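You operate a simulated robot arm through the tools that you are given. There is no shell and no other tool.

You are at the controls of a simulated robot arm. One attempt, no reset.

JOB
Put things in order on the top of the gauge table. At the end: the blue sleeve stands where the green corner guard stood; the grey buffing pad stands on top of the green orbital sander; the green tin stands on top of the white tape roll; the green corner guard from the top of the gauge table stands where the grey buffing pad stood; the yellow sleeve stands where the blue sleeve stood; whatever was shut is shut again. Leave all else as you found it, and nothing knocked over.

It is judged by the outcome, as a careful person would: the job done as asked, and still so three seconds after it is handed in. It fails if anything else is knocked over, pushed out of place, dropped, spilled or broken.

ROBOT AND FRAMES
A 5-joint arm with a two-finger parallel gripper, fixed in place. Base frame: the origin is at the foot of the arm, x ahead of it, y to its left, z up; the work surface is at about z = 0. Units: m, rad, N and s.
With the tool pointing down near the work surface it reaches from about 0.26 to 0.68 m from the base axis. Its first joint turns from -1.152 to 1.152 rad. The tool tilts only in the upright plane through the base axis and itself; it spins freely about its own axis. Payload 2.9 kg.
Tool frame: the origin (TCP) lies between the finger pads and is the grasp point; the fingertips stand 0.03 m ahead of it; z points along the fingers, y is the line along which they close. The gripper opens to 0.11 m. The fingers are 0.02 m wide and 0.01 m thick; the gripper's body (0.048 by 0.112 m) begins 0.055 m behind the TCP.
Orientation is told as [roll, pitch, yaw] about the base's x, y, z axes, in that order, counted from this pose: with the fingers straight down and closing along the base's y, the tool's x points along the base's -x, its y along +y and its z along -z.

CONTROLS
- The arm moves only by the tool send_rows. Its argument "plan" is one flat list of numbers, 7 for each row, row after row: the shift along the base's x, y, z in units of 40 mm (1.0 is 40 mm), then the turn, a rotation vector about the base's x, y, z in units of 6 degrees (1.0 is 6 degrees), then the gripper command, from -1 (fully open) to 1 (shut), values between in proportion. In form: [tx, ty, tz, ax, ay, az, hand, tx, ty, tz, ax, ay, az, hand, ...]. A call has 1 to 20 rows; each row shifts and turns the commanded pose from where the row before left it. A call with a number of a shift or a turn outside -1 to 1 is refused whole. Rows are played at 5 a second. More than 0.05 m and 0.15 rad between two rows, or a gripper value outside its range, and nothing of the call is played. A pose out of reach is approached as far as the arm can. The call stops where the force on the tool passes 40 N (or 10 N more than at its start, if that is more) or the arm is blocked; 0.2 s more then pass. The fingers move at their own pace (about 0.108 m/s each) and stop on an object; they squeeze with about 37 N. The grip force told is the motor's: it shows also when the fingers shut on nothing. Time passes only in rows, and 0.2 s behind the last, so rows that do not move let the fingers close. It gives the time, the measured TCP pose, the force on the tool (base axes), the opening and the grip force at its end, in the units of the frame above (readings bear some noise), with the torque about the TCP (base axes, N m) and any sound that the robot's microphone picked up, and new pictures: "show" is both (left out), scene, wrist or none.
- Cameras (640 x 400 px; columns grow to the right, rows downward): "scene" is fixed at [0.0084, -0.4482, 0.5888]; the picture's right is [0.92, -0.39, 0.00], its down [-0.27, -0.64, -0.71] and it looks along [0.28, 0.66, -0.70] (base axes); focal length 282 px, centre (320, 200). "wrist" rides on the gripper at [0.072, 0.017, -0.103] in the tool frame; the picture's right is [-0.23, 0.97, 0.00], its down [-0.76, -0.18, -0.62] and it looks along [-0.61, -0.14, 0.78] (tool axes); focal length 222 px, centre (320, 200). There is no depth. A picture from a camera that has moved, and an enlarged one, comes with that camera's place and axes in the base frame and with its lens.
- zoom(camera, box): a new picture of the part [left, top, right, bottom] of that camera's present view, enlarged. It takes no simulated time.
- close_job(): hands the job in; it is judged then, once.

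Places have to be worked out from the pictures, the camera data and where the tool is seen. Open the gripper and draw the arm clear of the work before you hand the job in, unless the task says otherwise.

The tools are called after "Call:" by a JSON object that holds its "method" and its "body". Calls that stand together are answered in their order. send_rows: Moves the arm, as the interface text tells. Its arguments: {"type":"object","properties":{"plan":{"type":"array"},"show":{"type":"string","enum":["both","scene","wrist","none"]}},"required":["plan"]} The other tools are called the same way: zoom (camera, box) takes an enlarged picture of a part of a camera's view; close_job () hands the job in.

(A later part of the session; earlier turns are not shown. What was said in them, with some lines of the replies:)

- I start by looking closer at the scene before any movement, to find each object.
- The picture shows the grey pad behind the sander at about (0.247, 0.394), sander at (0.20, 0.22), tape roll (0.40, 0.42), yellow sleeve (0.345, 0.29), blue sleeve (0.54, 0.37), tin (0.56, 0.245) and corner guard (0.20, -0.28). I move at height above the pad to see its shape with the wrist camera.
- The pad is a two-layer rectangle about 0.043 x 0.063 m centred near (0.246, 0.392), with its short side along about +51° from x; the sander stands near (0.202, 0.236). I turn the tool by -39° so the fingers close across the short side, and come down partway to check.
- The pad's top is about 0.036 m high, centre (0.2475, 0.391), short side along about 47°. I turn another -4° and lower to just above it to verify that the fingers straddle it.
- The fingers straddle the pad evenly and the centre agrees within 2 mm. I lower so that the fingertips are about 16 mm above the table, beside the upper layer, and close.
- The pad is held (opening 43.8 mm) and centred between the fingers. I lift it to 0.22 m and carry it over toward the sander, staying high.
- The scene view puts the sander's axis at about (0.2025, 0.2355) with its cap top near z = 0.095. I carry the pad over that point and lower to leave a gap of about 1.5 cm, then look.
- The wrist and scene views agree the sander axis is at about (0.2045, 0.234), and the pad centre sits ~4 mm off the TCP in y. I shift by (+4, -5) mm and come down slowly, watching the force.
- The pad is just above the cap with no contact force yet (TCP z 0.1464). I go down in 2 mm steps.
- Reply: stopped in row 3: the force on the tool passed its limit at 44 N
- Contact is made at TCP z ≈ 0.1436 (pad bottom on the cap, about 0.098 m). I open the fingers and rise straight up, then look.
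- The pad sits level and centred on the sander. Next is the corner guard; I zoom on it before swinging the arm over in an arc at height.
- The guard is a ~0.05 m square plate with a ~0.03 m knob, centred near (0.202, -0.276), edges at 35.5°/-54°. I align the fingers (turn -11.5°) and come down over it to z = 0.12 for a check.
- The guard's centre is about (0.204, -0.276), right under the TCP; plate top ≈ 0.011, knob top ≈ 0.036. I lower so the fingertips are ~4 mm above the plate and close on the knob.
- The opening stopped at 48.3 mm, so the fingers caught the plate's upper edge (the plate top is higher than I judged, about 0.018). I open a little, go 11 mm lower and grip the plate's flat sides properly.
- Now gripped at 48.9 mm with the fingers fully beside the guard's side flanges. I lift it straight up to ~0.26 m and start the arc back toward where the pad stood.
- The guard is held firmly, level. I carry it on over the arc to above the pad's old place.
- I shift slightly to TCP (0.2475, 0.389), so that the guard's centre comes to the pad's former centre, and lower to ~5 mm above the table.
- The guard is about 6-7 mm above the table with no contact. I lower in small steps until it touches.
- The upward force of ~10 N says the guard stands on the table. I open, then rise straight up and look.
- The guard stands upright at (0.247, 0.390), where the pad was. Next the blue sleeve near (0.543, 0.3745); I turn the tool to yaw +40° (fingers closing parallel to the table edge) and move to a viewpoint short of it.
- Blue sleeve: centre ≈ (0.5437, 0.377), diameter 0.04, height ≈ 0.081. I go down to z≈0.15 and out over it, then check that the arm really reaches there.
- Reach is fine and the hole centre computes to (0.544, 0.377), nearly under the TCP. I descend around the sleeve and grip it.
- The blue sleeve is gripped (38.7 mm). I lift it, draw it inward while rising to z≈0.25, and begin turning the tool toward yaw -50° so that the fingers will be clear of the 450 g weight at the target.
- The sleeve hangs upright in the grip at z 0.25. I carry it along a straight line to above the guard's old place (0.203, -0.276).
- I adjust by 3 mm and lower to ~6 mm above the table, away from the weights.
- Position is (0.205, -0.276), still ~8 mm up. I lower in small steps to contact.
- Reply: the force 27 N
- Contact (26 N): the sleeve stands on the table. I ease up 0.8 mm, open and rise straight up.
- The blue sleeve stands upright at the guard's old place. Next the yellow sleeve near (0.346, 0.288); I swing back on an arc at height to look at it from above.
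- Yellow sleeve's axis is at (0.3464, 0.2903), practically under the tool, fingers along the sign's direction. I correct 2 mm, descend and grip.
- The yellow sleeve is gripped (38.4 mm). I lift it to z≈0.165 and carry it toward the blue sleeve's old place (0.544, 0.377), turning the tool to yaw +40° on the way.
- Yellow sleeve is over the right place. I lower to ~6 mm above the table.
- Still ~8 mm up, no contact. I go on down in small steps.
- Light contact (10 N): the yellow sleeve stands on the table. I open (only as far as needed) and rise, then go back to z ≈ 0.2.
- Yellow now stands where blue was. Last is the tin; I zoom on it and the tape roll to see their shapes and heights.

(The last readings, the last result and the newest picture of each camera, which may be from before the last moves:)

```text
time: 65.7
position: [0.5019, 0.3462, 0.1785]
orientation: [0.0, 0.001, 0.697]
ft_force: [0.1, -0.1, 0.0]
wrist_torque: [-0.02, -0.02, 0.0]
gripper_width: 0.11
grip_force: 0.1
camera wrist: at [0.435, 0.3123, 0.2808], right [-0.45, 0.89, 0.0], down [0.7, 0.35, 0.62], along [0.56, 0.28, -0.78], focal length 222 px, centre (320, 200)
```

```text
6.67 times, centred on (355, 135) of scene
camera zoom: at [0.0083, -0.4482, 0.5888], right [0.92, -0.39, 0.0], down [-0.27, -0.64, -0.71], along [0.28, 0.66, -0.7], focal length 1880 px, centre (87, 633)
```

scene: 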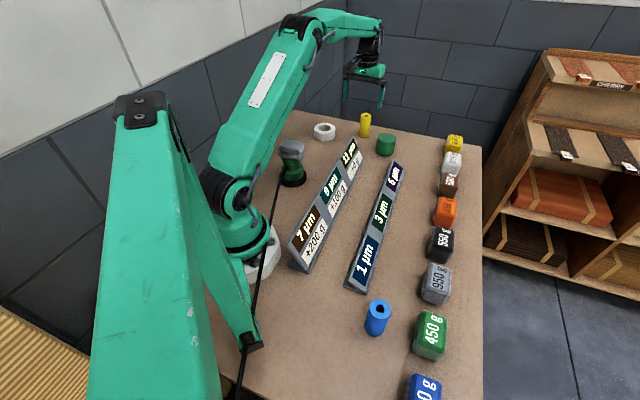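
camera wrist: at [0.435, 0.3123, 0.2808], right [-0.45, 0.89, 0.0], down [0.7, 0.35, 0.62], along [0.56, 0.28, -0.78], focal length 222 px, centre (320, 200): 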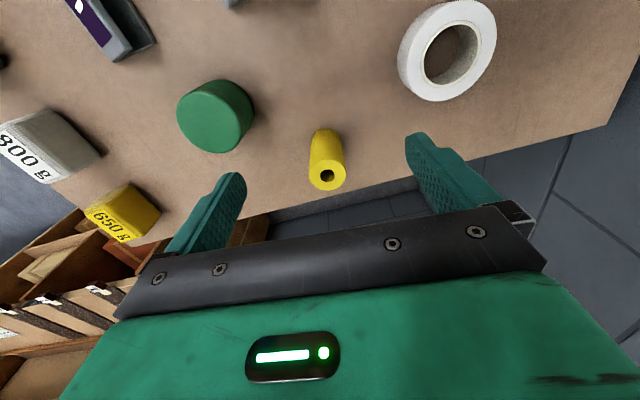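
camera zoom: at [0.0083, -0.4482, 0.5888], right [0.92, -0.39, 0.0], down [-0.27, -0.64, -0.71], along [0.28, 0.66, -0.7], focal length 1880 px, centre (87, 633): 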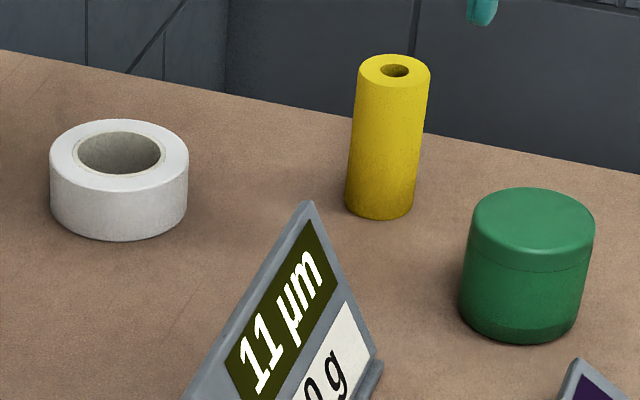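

Call:
{"method": "zoom", "body": {"camera": "scene", "box": [370, 128, 402, 160]}}

Call:
{"method": "zoom", "body": {"camera": "wrist", "box": [172, 74, 256, 158]}}

```text
12.50 times, centred on (386, 144) of scene
camera zoom: at [0.0083, -0.4482, 0.5888], right [0.92, -0.39, 0.0], down [-0.27, -0.64, -0.71], along [0.28, 0.66, -0.7], focal length 3524 px, centre (-505, 900)
```

zoom: 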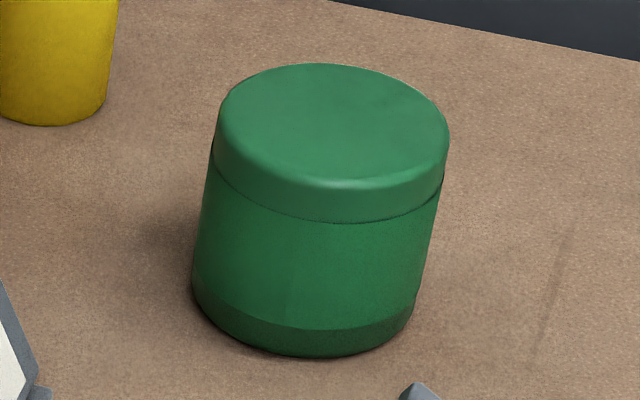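

```text
4.76 times, centred on (214, 116) of wrist
camera zoom: at [0.435, 0.3123, 0.2808], right [-0.45, 0.89, 0.0], down [0.7, 0.35, 0.62], along [0.56, 0.28, -0.78], focal length 1058 px, centre (825, 600)
```

zoom: 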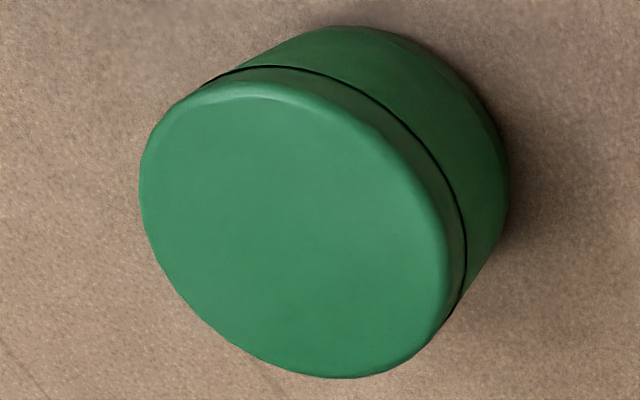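

The tin (≈0.067 m across, ≈0.053 high, lid seam at ≈0.034) stands near (0.558, 0.247); the tape roll's centre is near (0.401, 0.4335), top ≈ 0.029. I move over the tin for a closer check.

Call:
{"method": "send_rows", "body": {"plan": [0.467, -0.827, 0, 0, 0, 0, -1, 0.467, -0.827, 0, 0, 0, 0, -1, 0.467, -0.827, 0, 0, 0, 0, -1, 0, 0, -0.7, 0, 0, 0, -1, 0, 0, 0, 0, 0, 0, -1], "show": "both"}}

Call:
{"method": "zoom", "body": {"camera": "wrist", "box": [240, 60, 400, 200]}}

```text
time: 66.9
position: [0.5574, 0.2461, 0.1495]
orientation: [0.0, -0.001, 0.697]
ft_force: [0.0, -0.8, -0.2]
wrist_torque: [0.01, 0.0, 0.05]
gripper_width: 0.1102
grip_force: 0.0
camera wrist: at [0.4918, 0.2125, 0.2523], right [-0.45, 0.89, 0.0], down [0.7, 0.35, 0.62], along [0.56, 0.28, -0.78], focal length 222 px, centre (320, 200)
```

scene: 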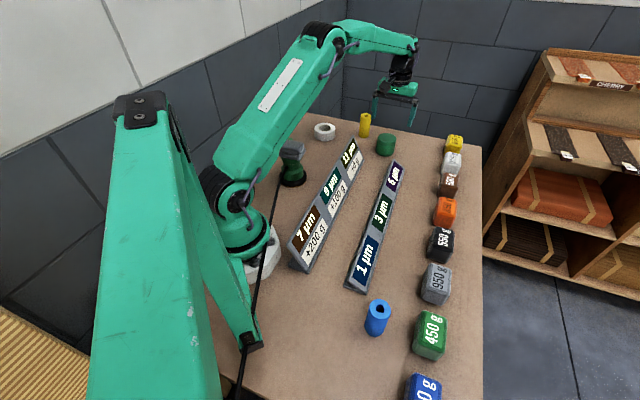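
wrist: 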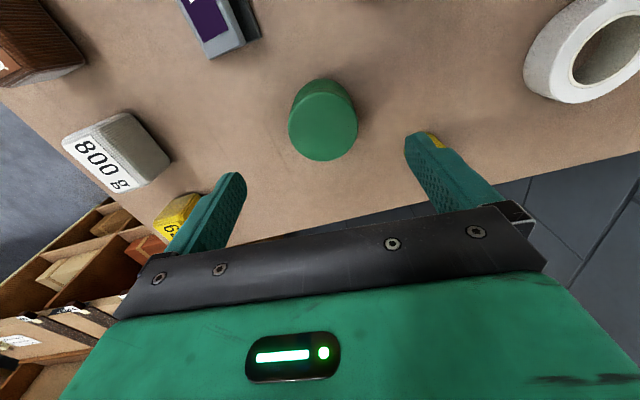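

```text
2.86 times, centred on (320, 130) of wrist
camera zoom: at [0.4918, 0.2125, 0.2523], right [-0.45, 0.89, 0.0], down [0.7, 0.35, 0.62], along [0.56, 0.28, -0.78], focal length 635 px, centre (320, 400)
```

zoom: 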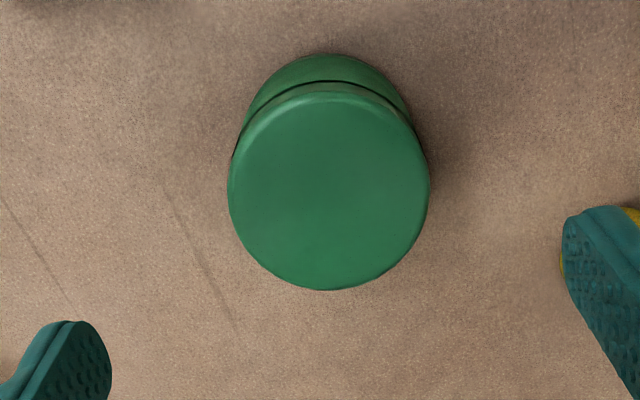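

The tin's centre is (0.5566, 0.249), 3 mm from the TCP. I correct, lower with the fingertips ~7 mm above the table so the grip is on the body as well as the lid skirt, and close.

Call:
{"method": "send_rows", "body": {"plan": [-0.02, 0.065, -0.8, 0, 0, 0, -1, 0, 0, -0.9, 0, 0, 0, -1, 0, 0, -0.8, 0, 0, 0, -1, 0, 0, -0.3, 0, 0, 0, -1, 0, 0, 0, 0, 0, 0, -1, 0, 0, 0, 0, 0, 0, 0.5, 0, 0, 0, 0, 0, 0, 1, 0, 0, 0, 0, 0, 0, 1, 0, 0, 0, 0, 0, 0, 1], "show": "both"}}

Call:
{"method": "zoom", "body": {"camera": "wrist", "box": [220, 60, 420, 240]}}

Call:
{"method": "zoom", "body": {"camera": "scene", "box": [350, 70, 430, 170]}}

```text
time: 68.9
position: [0.5561, 0.2487, 0.0368]
orientation: [-0.001, 0.002, 0.696]
ft_force: [-0.3, -1.0, 0.2]
wrist_torque: [0.01, 0.03, -0.01]
gripper_width: 0.0625
grip_force: 37.3
camera wrist: at [0.4909, 0.2152, 0.1396], right [-0.45, 0.89, 0.0], down [0.7, 0.35, 0.62], along [0.56, 0.28, -0.78], focal length 222 px, centre (320, 200)
```

scene: 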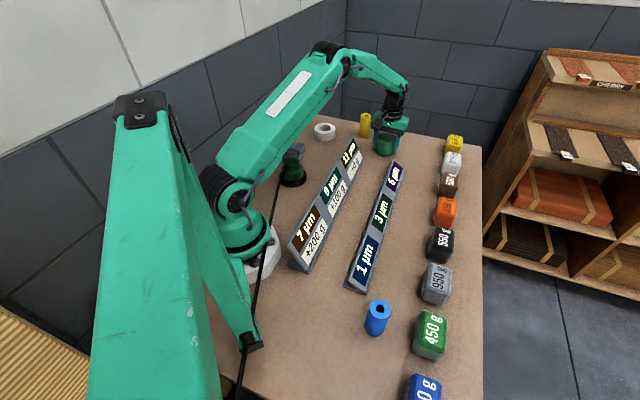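
wrist: 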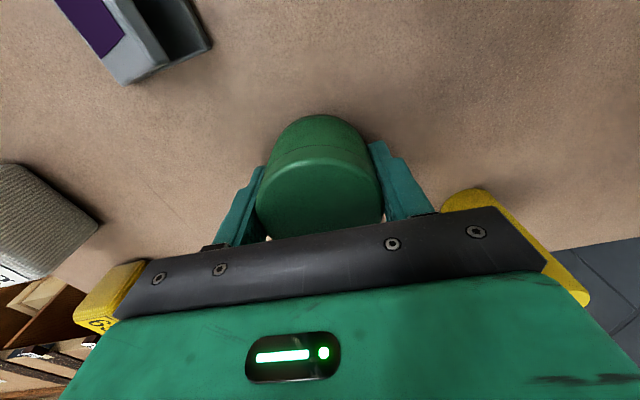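

```text
2.22 times, centred on (320, 150) of wrist
camera zoom: at [0.4909, 0.2152, 0.1396], right [-0.45, 0.89, 0.0], down [0.7, 0.35, 0.62], along [0.56, 0.28, -0.78], focal length 494 px, centre (320, 311)
```

zoom: 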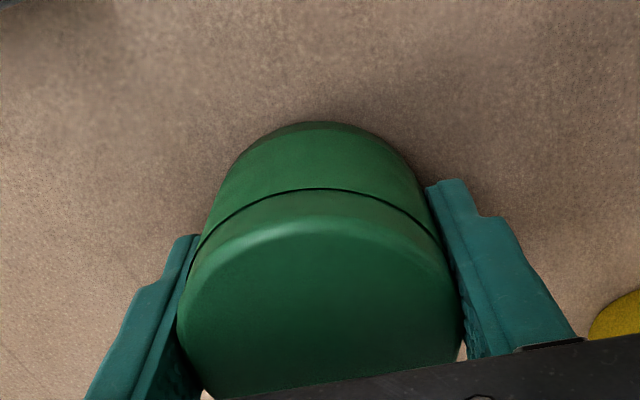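

```text
4.00 times, centred on (390, 120) of scene
camera zoom: at [0.0084, -0.4482, 0.5888], right [0.92, -0.39, 0.0], down [-0.27, -0.64, -0.71], along [0.28, 0.66, -0.7], focal length 1128 px, centre (40, 520)
```

zoom: 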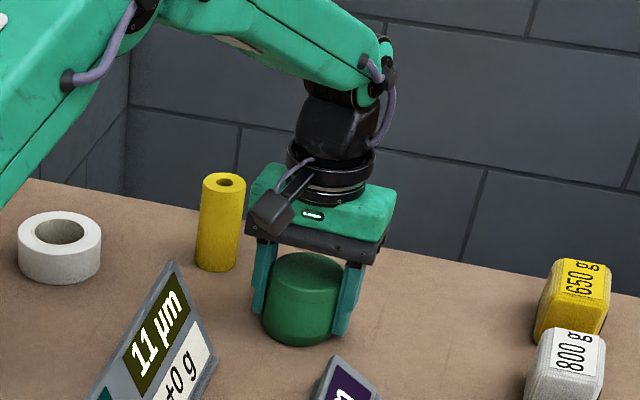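

The tin is gripped at 62.5 mm. I lift slowly by ~3 cm and check that body and lid come together.

Call:
{"method": "send_rows", "body": {"plan": [0, 0, 0.2, 0, 0, 0, 1, 0, 0, 0.25, 0, 0, 0, 1, 0, 0, 0.3, 0, 0, 0, 1, 0, 0, 0, 0, 0, 0, 1], "show": "both"}}

Call:
{"method": "zoom", "body": {"camera": "wrist", "box": [220, 60, 420, 240]}}

Call:
{"method": "zoom", "body": {"camera": "scene", "box": [350, 70, 430, 170]}}

```text
time: 69.9
position: [0.5566, 0.2489, 0.0675]
orientation: [-0.001, 0.002, 0.696]
ft_force: [-0.2, 0.4, -0.9]
wrist_torque: [-0.01, 0.03, -0.02]
gripper_width: 0.0624
grip_force: 37.3
camera wrist: at [0.4907, 0.2159, 0.17], right [-0.45, 0.89, 0.0], down [0.7, 0.35, 0.62], along [0.56, 0.28, -0.78], focal length 222 px, centre (320, 200)
```

scene: 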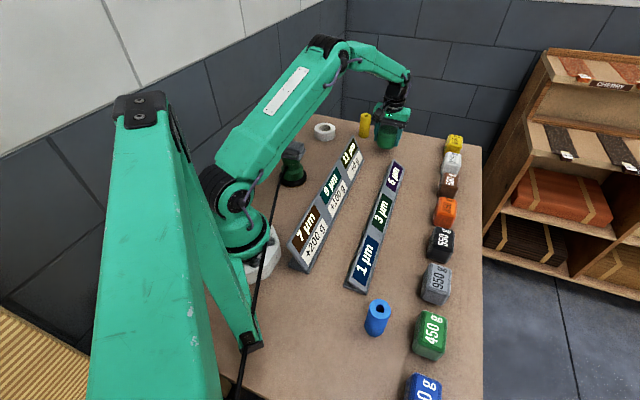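
wrist: 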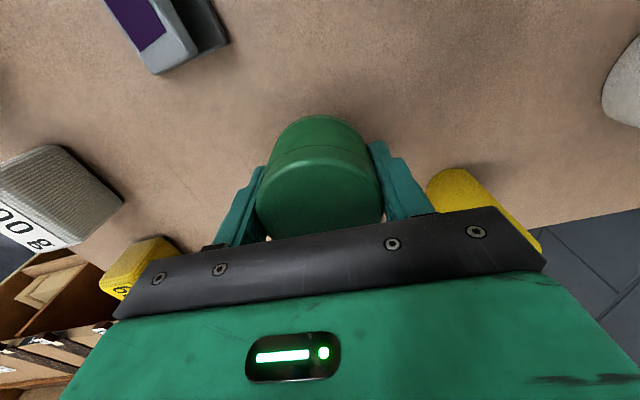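

```text
2.22 times, centred on (320, 150) of wrist
camera zoom: at [0.4907, 0.2159, 0.17], right [-0.45, 0.89, 0.0], down [0.7, 0.35, 0.62], along [0.56, 0.28, -0.78], focal length 494 px, centre (320, 311)
```

zoom: 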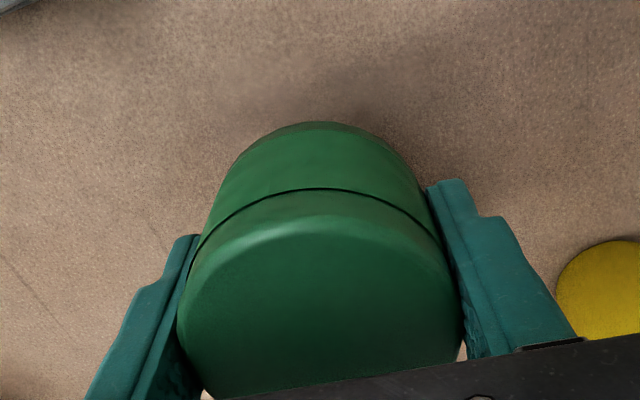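

```text
4.00 times, centred on (390, 120) of scene
camera zoom: at [0.0084, -0.4482, 0.5888], right [0.92, -0.39, 0.0], down [-0.27, -0.64, -0.71], along [0.28, 0.66, -0.7], focal length 1128 px, centre (40, 520)
```

zoom: 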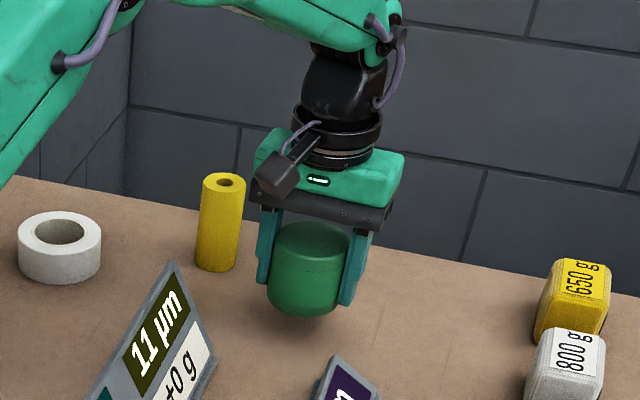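

The tin lifts whole with the lid shut. I raise it to z≈0.19 and carry it to above the tape roll.

Call:
{"method": "send_rows", "body": {"plan": [0, 0, 0.75, 0, 0, 0, 1, 0, 0, 0.8, 0, 0, 0, 1, 0, 0, 0.8, 0, 0, 0, 1, 0, 0, 0.7, 0, 0, 0, 1, -0.556, 0.659, 0, 0, 0, 0, 1, -0.556, 0.659, 0, 0, 0, 0, 1, -0.556, 0.659, 0, 0, 0, 0, 1, -0.556, 0.659, 0, 0, 0, 0, 1, -0.556, 0.659, 0, 0, 0, 0, 1, -0.556, 0.659, 0, 0, 0, 0, 1, -0.556, 0.659, 0, 0, 0, 0, 1, 0, 0, 0, 0, 0, 0, 1], "show": "both"}}

Call:
{"method": "zoom", "body": {"camera": "wrist", "box": [220, 40, 420, 240]}}

Call:
{"method": "zoom", "body": {"camera": "scene", "box": [280, 60, 380, 160]}}

```text
time: 72.5
position: [0.4001, 0.4336, 0.1893]
orientation: [-0.001, -0.001, 0.696]
ft_force: [-0.4, -0.7, -1.1]
wrist_torque: [0.0, -0.03, 0.01]
gripper_width: 0.0624
grip_force: 37.5
camera wrist: at [0.3355, 0.4006, 0.2917], right [-0.45, 0.89, 0.0], down [0.7, 0.35, 0.62], along [0.56, 0.28, -0.78], focal length 222 px, centre (320, 200)
```

scene: 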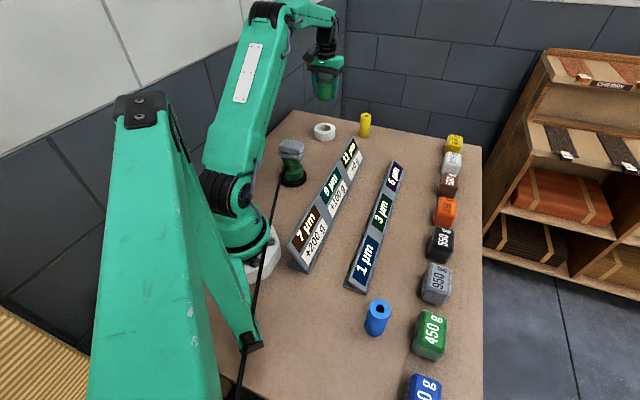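
wrist: 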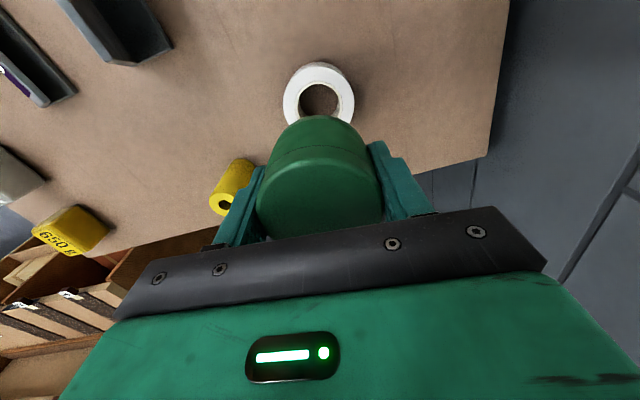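

```text
2.00 times, centred on (320, 140) of wrist
camera zoom: at [0.3355, 0.4006, 0.2917], right [-0.45, 0.89, 0.0], down [0.7, 0.35, 0.62], along [0.56, 0.28, -0.78], focal length 444 px, centre (320, 320)
```

zoom: 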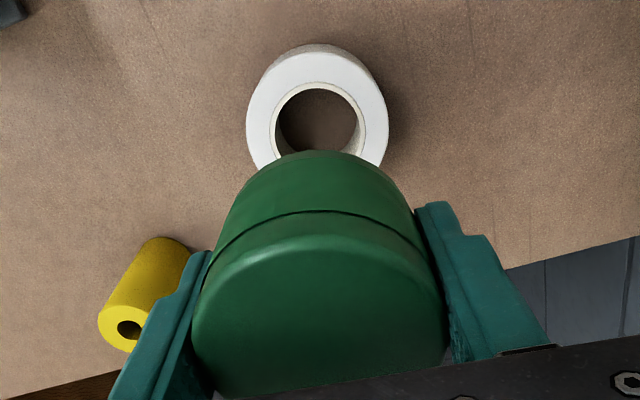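

```text
4.00 times, centred on (330, 110) of scene
camera zoom: at [0.0084, -0.4482, 0.5888], right [0.92, -0.39, 0.0], down [-0.27, -0.64, -0.71], along [0.28, 0.66, -0.7], focal length 1128 px, centre (280, 560)
```

zoom: 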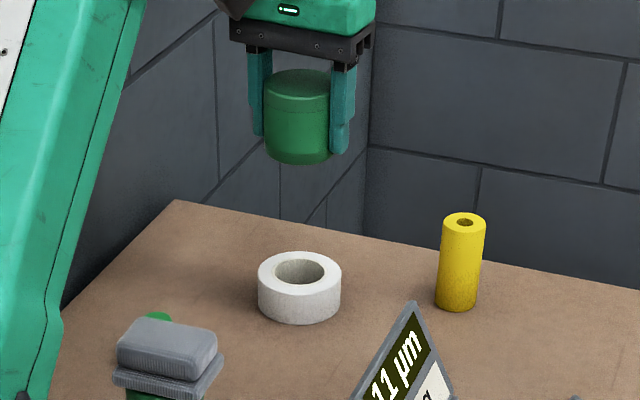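

Roll centre computes to (0.402, 0.4337), within 2 mm of the tin's axis. I correct slightly and lower to ~1 cm above the roll.

Call:
{"method": "send_rows", "body": {"plan": [0.04, 0, -0.8, 0, 0, 0, 1, 0, 0, -0.9, 0, 0, 0, 1, 0, 0, -0.8, 0, 0, 0, 1, 0, 0, -0.35, 0, 0, 0, 1, 0, 0, 0, 0, 0, 0, 1], "show": "both"}}

Call:
{"method": "zoom", "body": {"camera": "wrist", "box": [220, 40, 420, 240]}}

Call:
{"method": "zoom", "body": {"camera": "scene", "box": [290, 80, 370, 160]}}

```text
time: 73.7
position: [0.4034, 0.4351, 0.0746]
orientation: [0.0, 0.0, 0.697]
ft_force: [0.6, -0.4, -1.3]
wrist_torque: [0.02, -0.01, 0.01]
gripper_width: 0.0625
grip_force: 37.2
camera wrist: at [0.3367, 0.401, 0.1776], right [-0.45, 0.89, 0.0], down [0.7, 0.35, 0.62], along [0.56, 0.28, -0.78], focal length 222 px, centre (320, 200)
```

scene: 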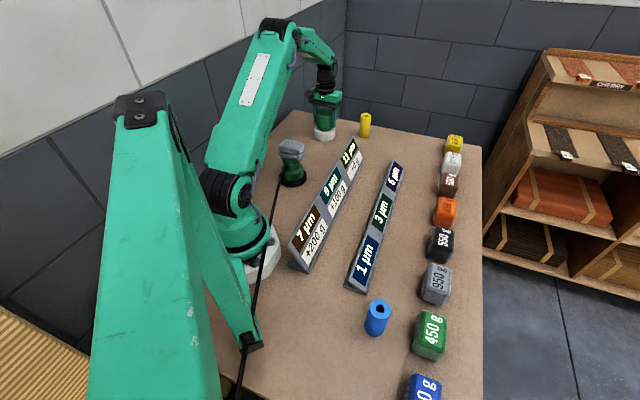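
wrist: 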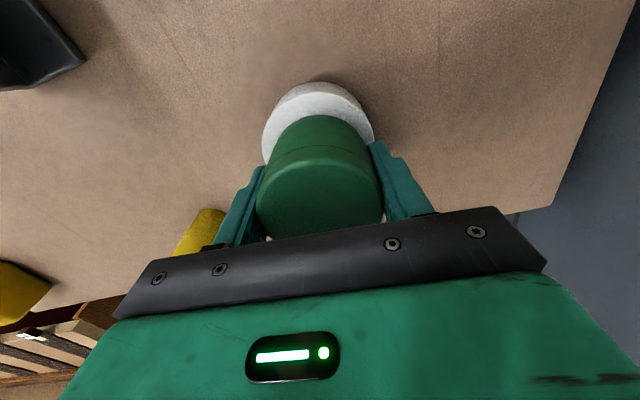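

```text
2.00 times, centred on (320, 140) of wrist
camera zoom: at [0.3367, 0.401, 0.1776], right [-0.45, 0.89, 0.0], down [0.7, 0.35, 0.62], along [0.56, 0.28, -0.78], focal length 444 px, centre (320, 320)
```

zoom: 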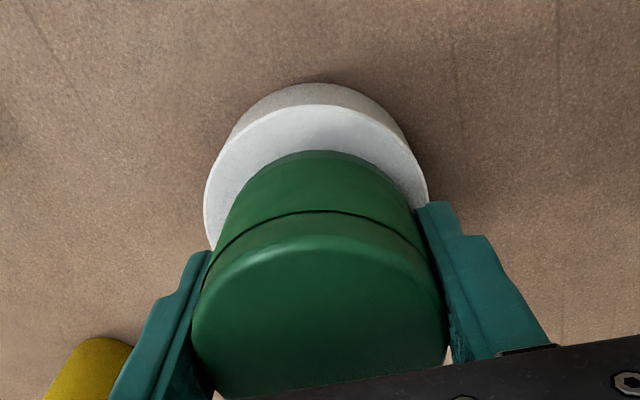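

```text
5.00 times, centred on (330, 120) of scene
camera zoom: at [0.0084, -0.4482, 0.5888], right [0.92, -0.39, 0.0], down [-0.27, -0.64, -0.71], along [0.28, 0.66, -0.7], focal length 1410 px, centre (270, 600)
```

zoom: 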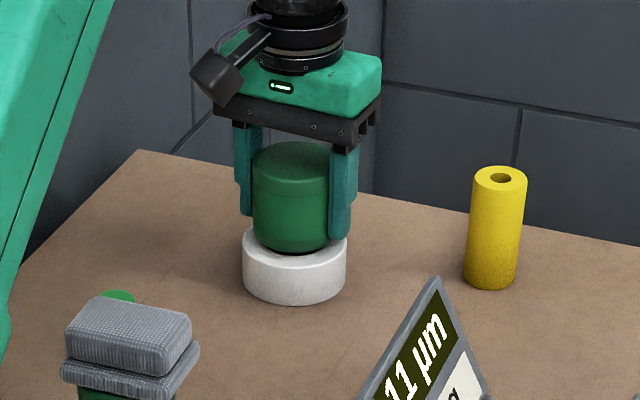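

Tin and roll are concentric within ~2 mm; I nudge back 1.5 mm and lower in small steps to contact.

Call:
{"method": "send_rows", "body": {"plan": [-0.035, -0.03, -0.08, 0, 0, 0, 1, 0, 0, -0.05, 0, 0, 0, 1, 0, 0, 0, 0, 0, 0, 1], "show": "none"}}

```text
time: 74.5
position: [0.4014, 0.4324, 0.0711]
orientation: [0.0, 0.001, 0.696]
ft_force: [-2.7, -2.4, 7.8]
wrist_torque: [-0.11, 0.18, -0.04]
gripper_width: 0.0624
grip_force: 37.3
```

An 8 N contact force at TCP z 0.071 suggests the tin rests on the roll (top ≈ 0.034). I check the picture before releasing.

Call:
{"method": "zoom", "body": {"camera": "scene", "box": [290, 80, 370, 160]}}

Call:
{"method": "zoom", "body": {"camera": "wrist", "box": [220, 40, 420, 240]}}

```text
5.00 times, centred on (330, 120) of scene
camera zoom: at [0.0083, -0.4483, 0.5888], right [0.92, -0.39, 0.0], down [-0.27, -0.64, -0.71], along [0.28, 0.66, -0.7], focal length 1410 px, centre (270, 600)
```

zoom: 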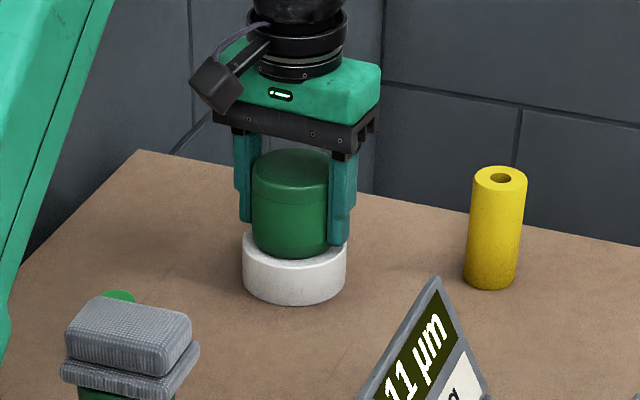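

```text
2.00 times, centred on (320, 140) of wrist
camera zoom: at [0.3354, 0.3993, 0.1733], right [-0.45, 0.89, 0.0], down [0.7, 0.35, 0.62], along [0.56, 0.28, -0.78], focal length 444 px, centre (320, 320)
```

zoom: 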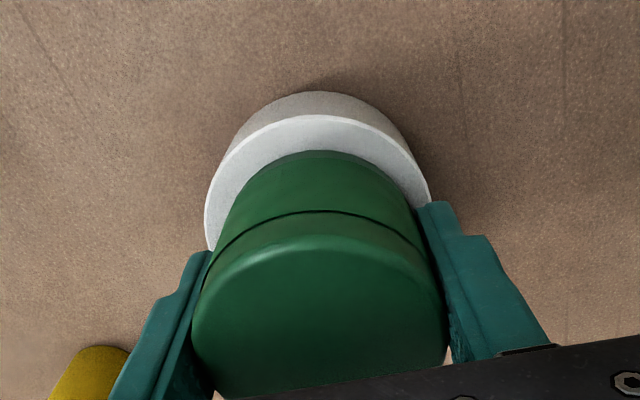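

The tin's bottom is on the roll and concentric. I open gradually and rise straight up.

Call:
{"method": "send_rows", "body": {"plan": [0, 0, 0, 0, 0, 0, -0.25, 0, 0, 0, 0, 0, 0, -0.4, 0, 0, 0, 0, 0, 0, -0.7, 0, 0, 0, 0, 0, 0, -0.9, 0, 0, 0.4, 0, 0, 0, -0.9, 0, 0, 0.8, 0, 0, 0, -1, 0, 0, 1, 0, 0, 0, -1, 0, 0, 1, 0, 0, 0, -1, 0, 0, 0.6, 0, 0, 0, -1, 0, 0, 0, 0, 0, 0, -1], "show": "both"}}

Call:
{"method": "zoom", "body": {"camera": "scene", "box": [270, 80, 410, 200]}}

Call:
{"method": "zoom", "body": {"camera": "wrist", "box": [220, 20, 420, 200]}}

```text
time: 76.7
position: [0.401, 0.4319, 0.2218]
orientation: [0.0, 0.0, 0.696]
ft_force: [0.4, -0.6, 0.3]
wrist_torque: [0.02, -0.03, 0.0]
gripper_width: 0.1102
grip_force: 0.0
camera wrist: at [0.335, 0.3987, 0.3247], right [-0.45, 0.89, 0.0], down [0.7, 0.35, 0.62], along [0.56, 0.28, -0.78], focal length 222 px, centre (320, 200)
```

scene: 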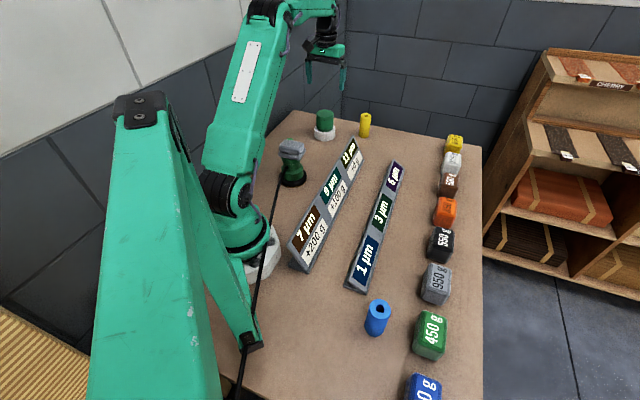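
wrist: 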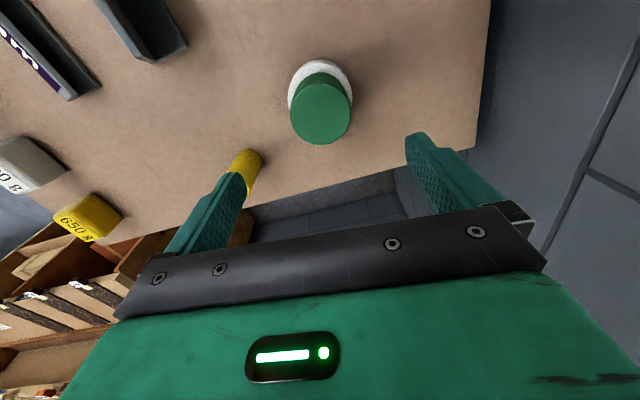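

```text
3.33 times, centred on (340, 140) of scene
camera zoom: at [0.0084, -0.4482, 0.5888], right [0.92, -0.39, 0.0], down [-0.27, -0.64, -0.71], along [0.28, 0.66, -0.7], focal length 940 px, centre (253, 400)
```

zoom: 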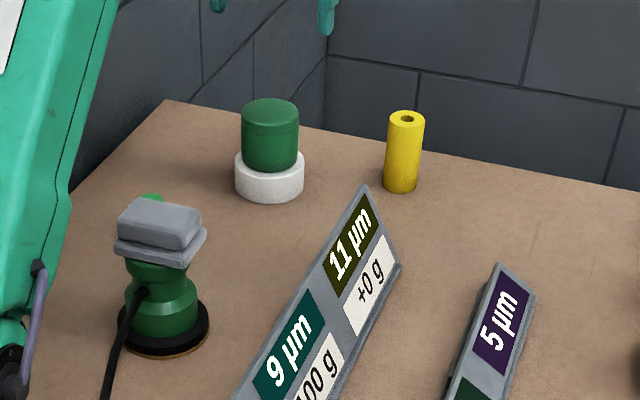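

```text
2.22 times, centred on (320, 110) of wrist
camera zoom: at [0.335, 0.3987, 0.3247], right [-0.45, 0.89, 0.0], down [0.7, 0.35, 0.62], along [0.56, 0.28, -0.78], focal length 494 px, centre (320, 400)
```

zoom: 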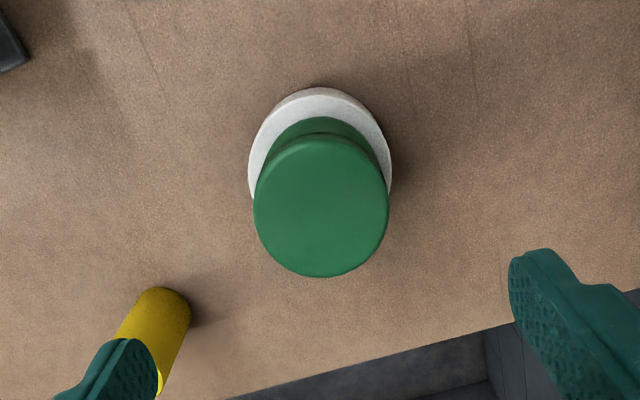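

The tin stands centred on the tape roll with its lid shut. I raise the arm and draw it back to about its starting pose, clear of the work, then check everything again.

Call:
{"method": "send_rows", "body": {"plan": [0, 0, 0.9, 0, 0, 0, -1, -0.1, -0.2, 0.9, 0, 0, 0, -1, -0.3, -0.85, 0.3, 0, 0, 0, -1, -0.3, -0.85, 0, 0, 0, 0, -1, -0.3, -0.85, 0, 0, 0, 0, -1, -0.3, -0.85, 0, 0, 0, 0, -1, -0.3, -0.85, 0, 0, 0, 0, -1, -0.3, -0.85, 0, 0, 0, 0, -1, 0, 0, 0, 0, 0, 0, -1, 0, 0, 0, 0, 0, 0, -1, 0, 0, 0, 0, 0, 0, -1], "show": "both"}}

Call:
{"method": "zoom", "body": {"camera": "scene", "box": [250, 90, 410, 210]}}

Call:
{"method": "zoom", "body": {"camera": "scene", "box": [320, 240, 480, 400]}}

Call:
{"method": "zoom", "body": {"camera": "wrist", "box": [200, 0, 520, 200]}}

```text
time: 79.1
position: [0.3244, 0.2207, 0.305]
orientation: [-0.001, -0.001, 0.696]
ft_force: [0.2, -0.1, 0.0]
wrist_torque: [0.02, 0.02, 0.03]
gripper_width: 0.1099
grip_force: 0.0
camera wrist: at [0.2594, 0.1873, 0.4085], right [-0.45, 0.89, 0.0], down [0.7, 0.35, 0.62], along [0.56, 0.28, -0.78], focal length 222 px, centre (320, 200)
```

scene: 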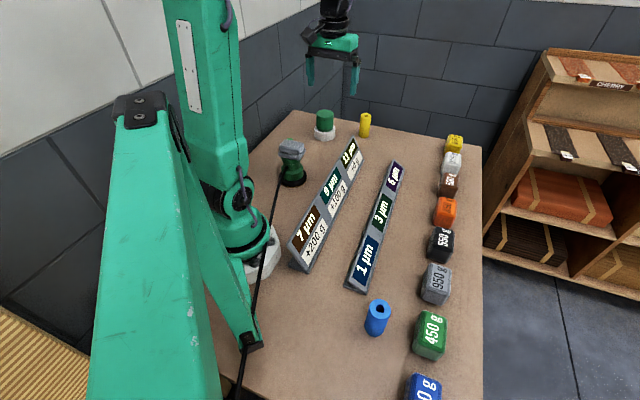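
wrist: 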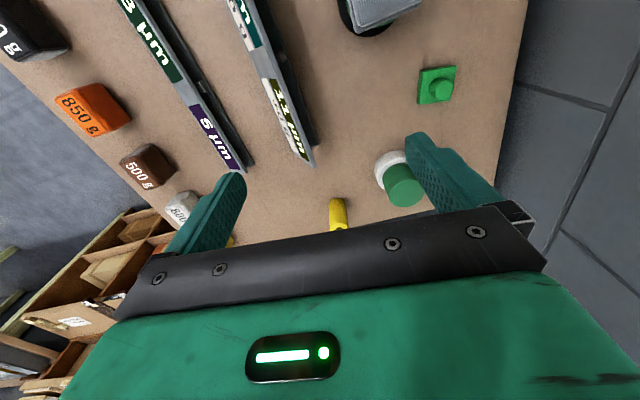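

```text
3.33 times, centred on (330, 150) of scene
camera zoom: at [0.0084, -0.4482, 0.5888], right [0.92, -0.39, 0.0], down [-0.27, -0.64, -0.71], along [0.28, 0.66, -0.7], focal length 940 px, centre (287, 367)
```

zoom: 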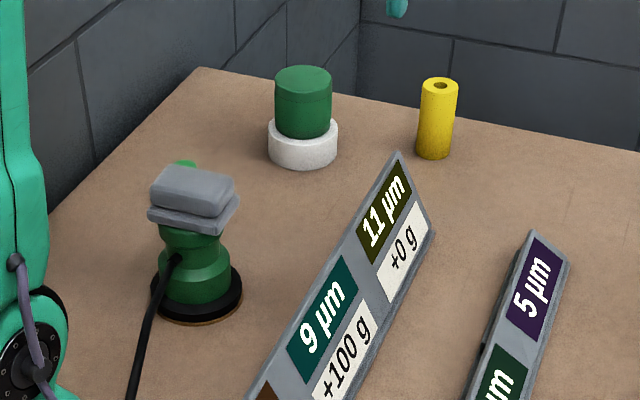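

```text
2.50 times, centred on (400, 320) of scene
camera zoom: at [0.0084, -0.4482, 0.5888], right [0.92, -0.39, 0.0], down [-0.27, -0.64, -0.71], along [0.28, 0.66, -0.7], focal length 705 px, centre (120, -100)
```

zoom: 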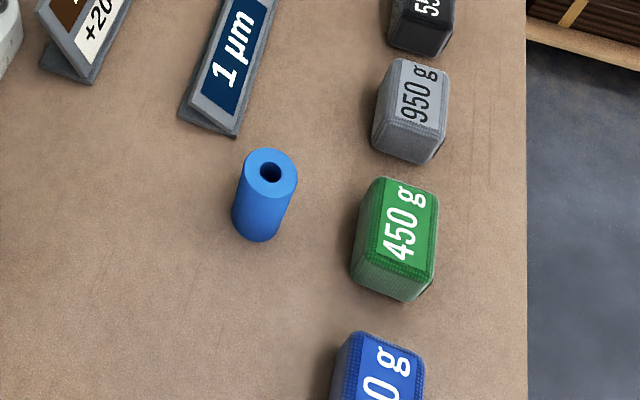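

```text
2.00 times, centred on (360, 100) of wrist
camera zoom: at [0.2594, 0.1873, 0.4085], right [-0.45, 0.89, 0.0], down [0.7, 0.35, 0.62], along [0.56, 0.28, -0.78], focal length 444 px, centre (240, 400)
```

zoom: 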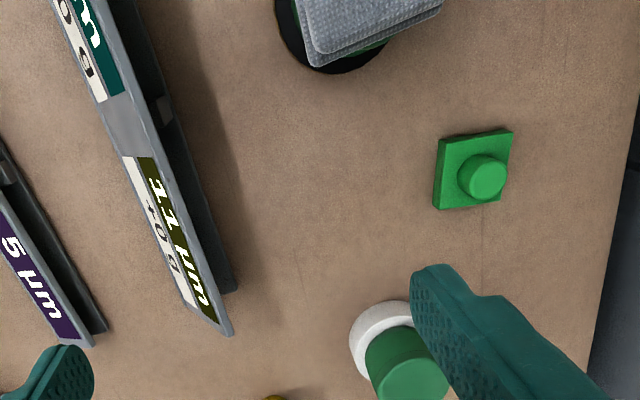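

Everything checks out: pad on the sander, guard at the pad's place, blue at the guard's place, yellow at blue's place, shut tin on the tape roll; the signs and weights appear unmoved. The gripper is open and the arm is clear, so I hand the job in.

Call:
{"method": "close_job", "body": {}}

```text
The job is handed in.
```

The job is handed in. My last pictures show everything on the gauge table as you asked:

- **Blue sleeve:** it stands upright where the green corner guard stood.
- **Grey buffing pad:** it lies level and centred on top of the green orbital sander.
- **Green tin:** it stands centred on the white tape roll. It was lifted whole, and its lid stayed shut.
- **Green corner guard:** it stands where the grey buffing pad stood.
- **Yellow sleeve:** it stands upright where the blue sleeve stood.

By my measurements each piece is within a few millimetres of its target. The signs and weights look unmoved, and nothing was knocked over. The gripper is open, and the arm is back near its starting position, clear of the work.

While setting the pad down, the arm briefly pressed it onto the sander hard enough to trip the 40 N stop. The pad and sander look undisturbed.
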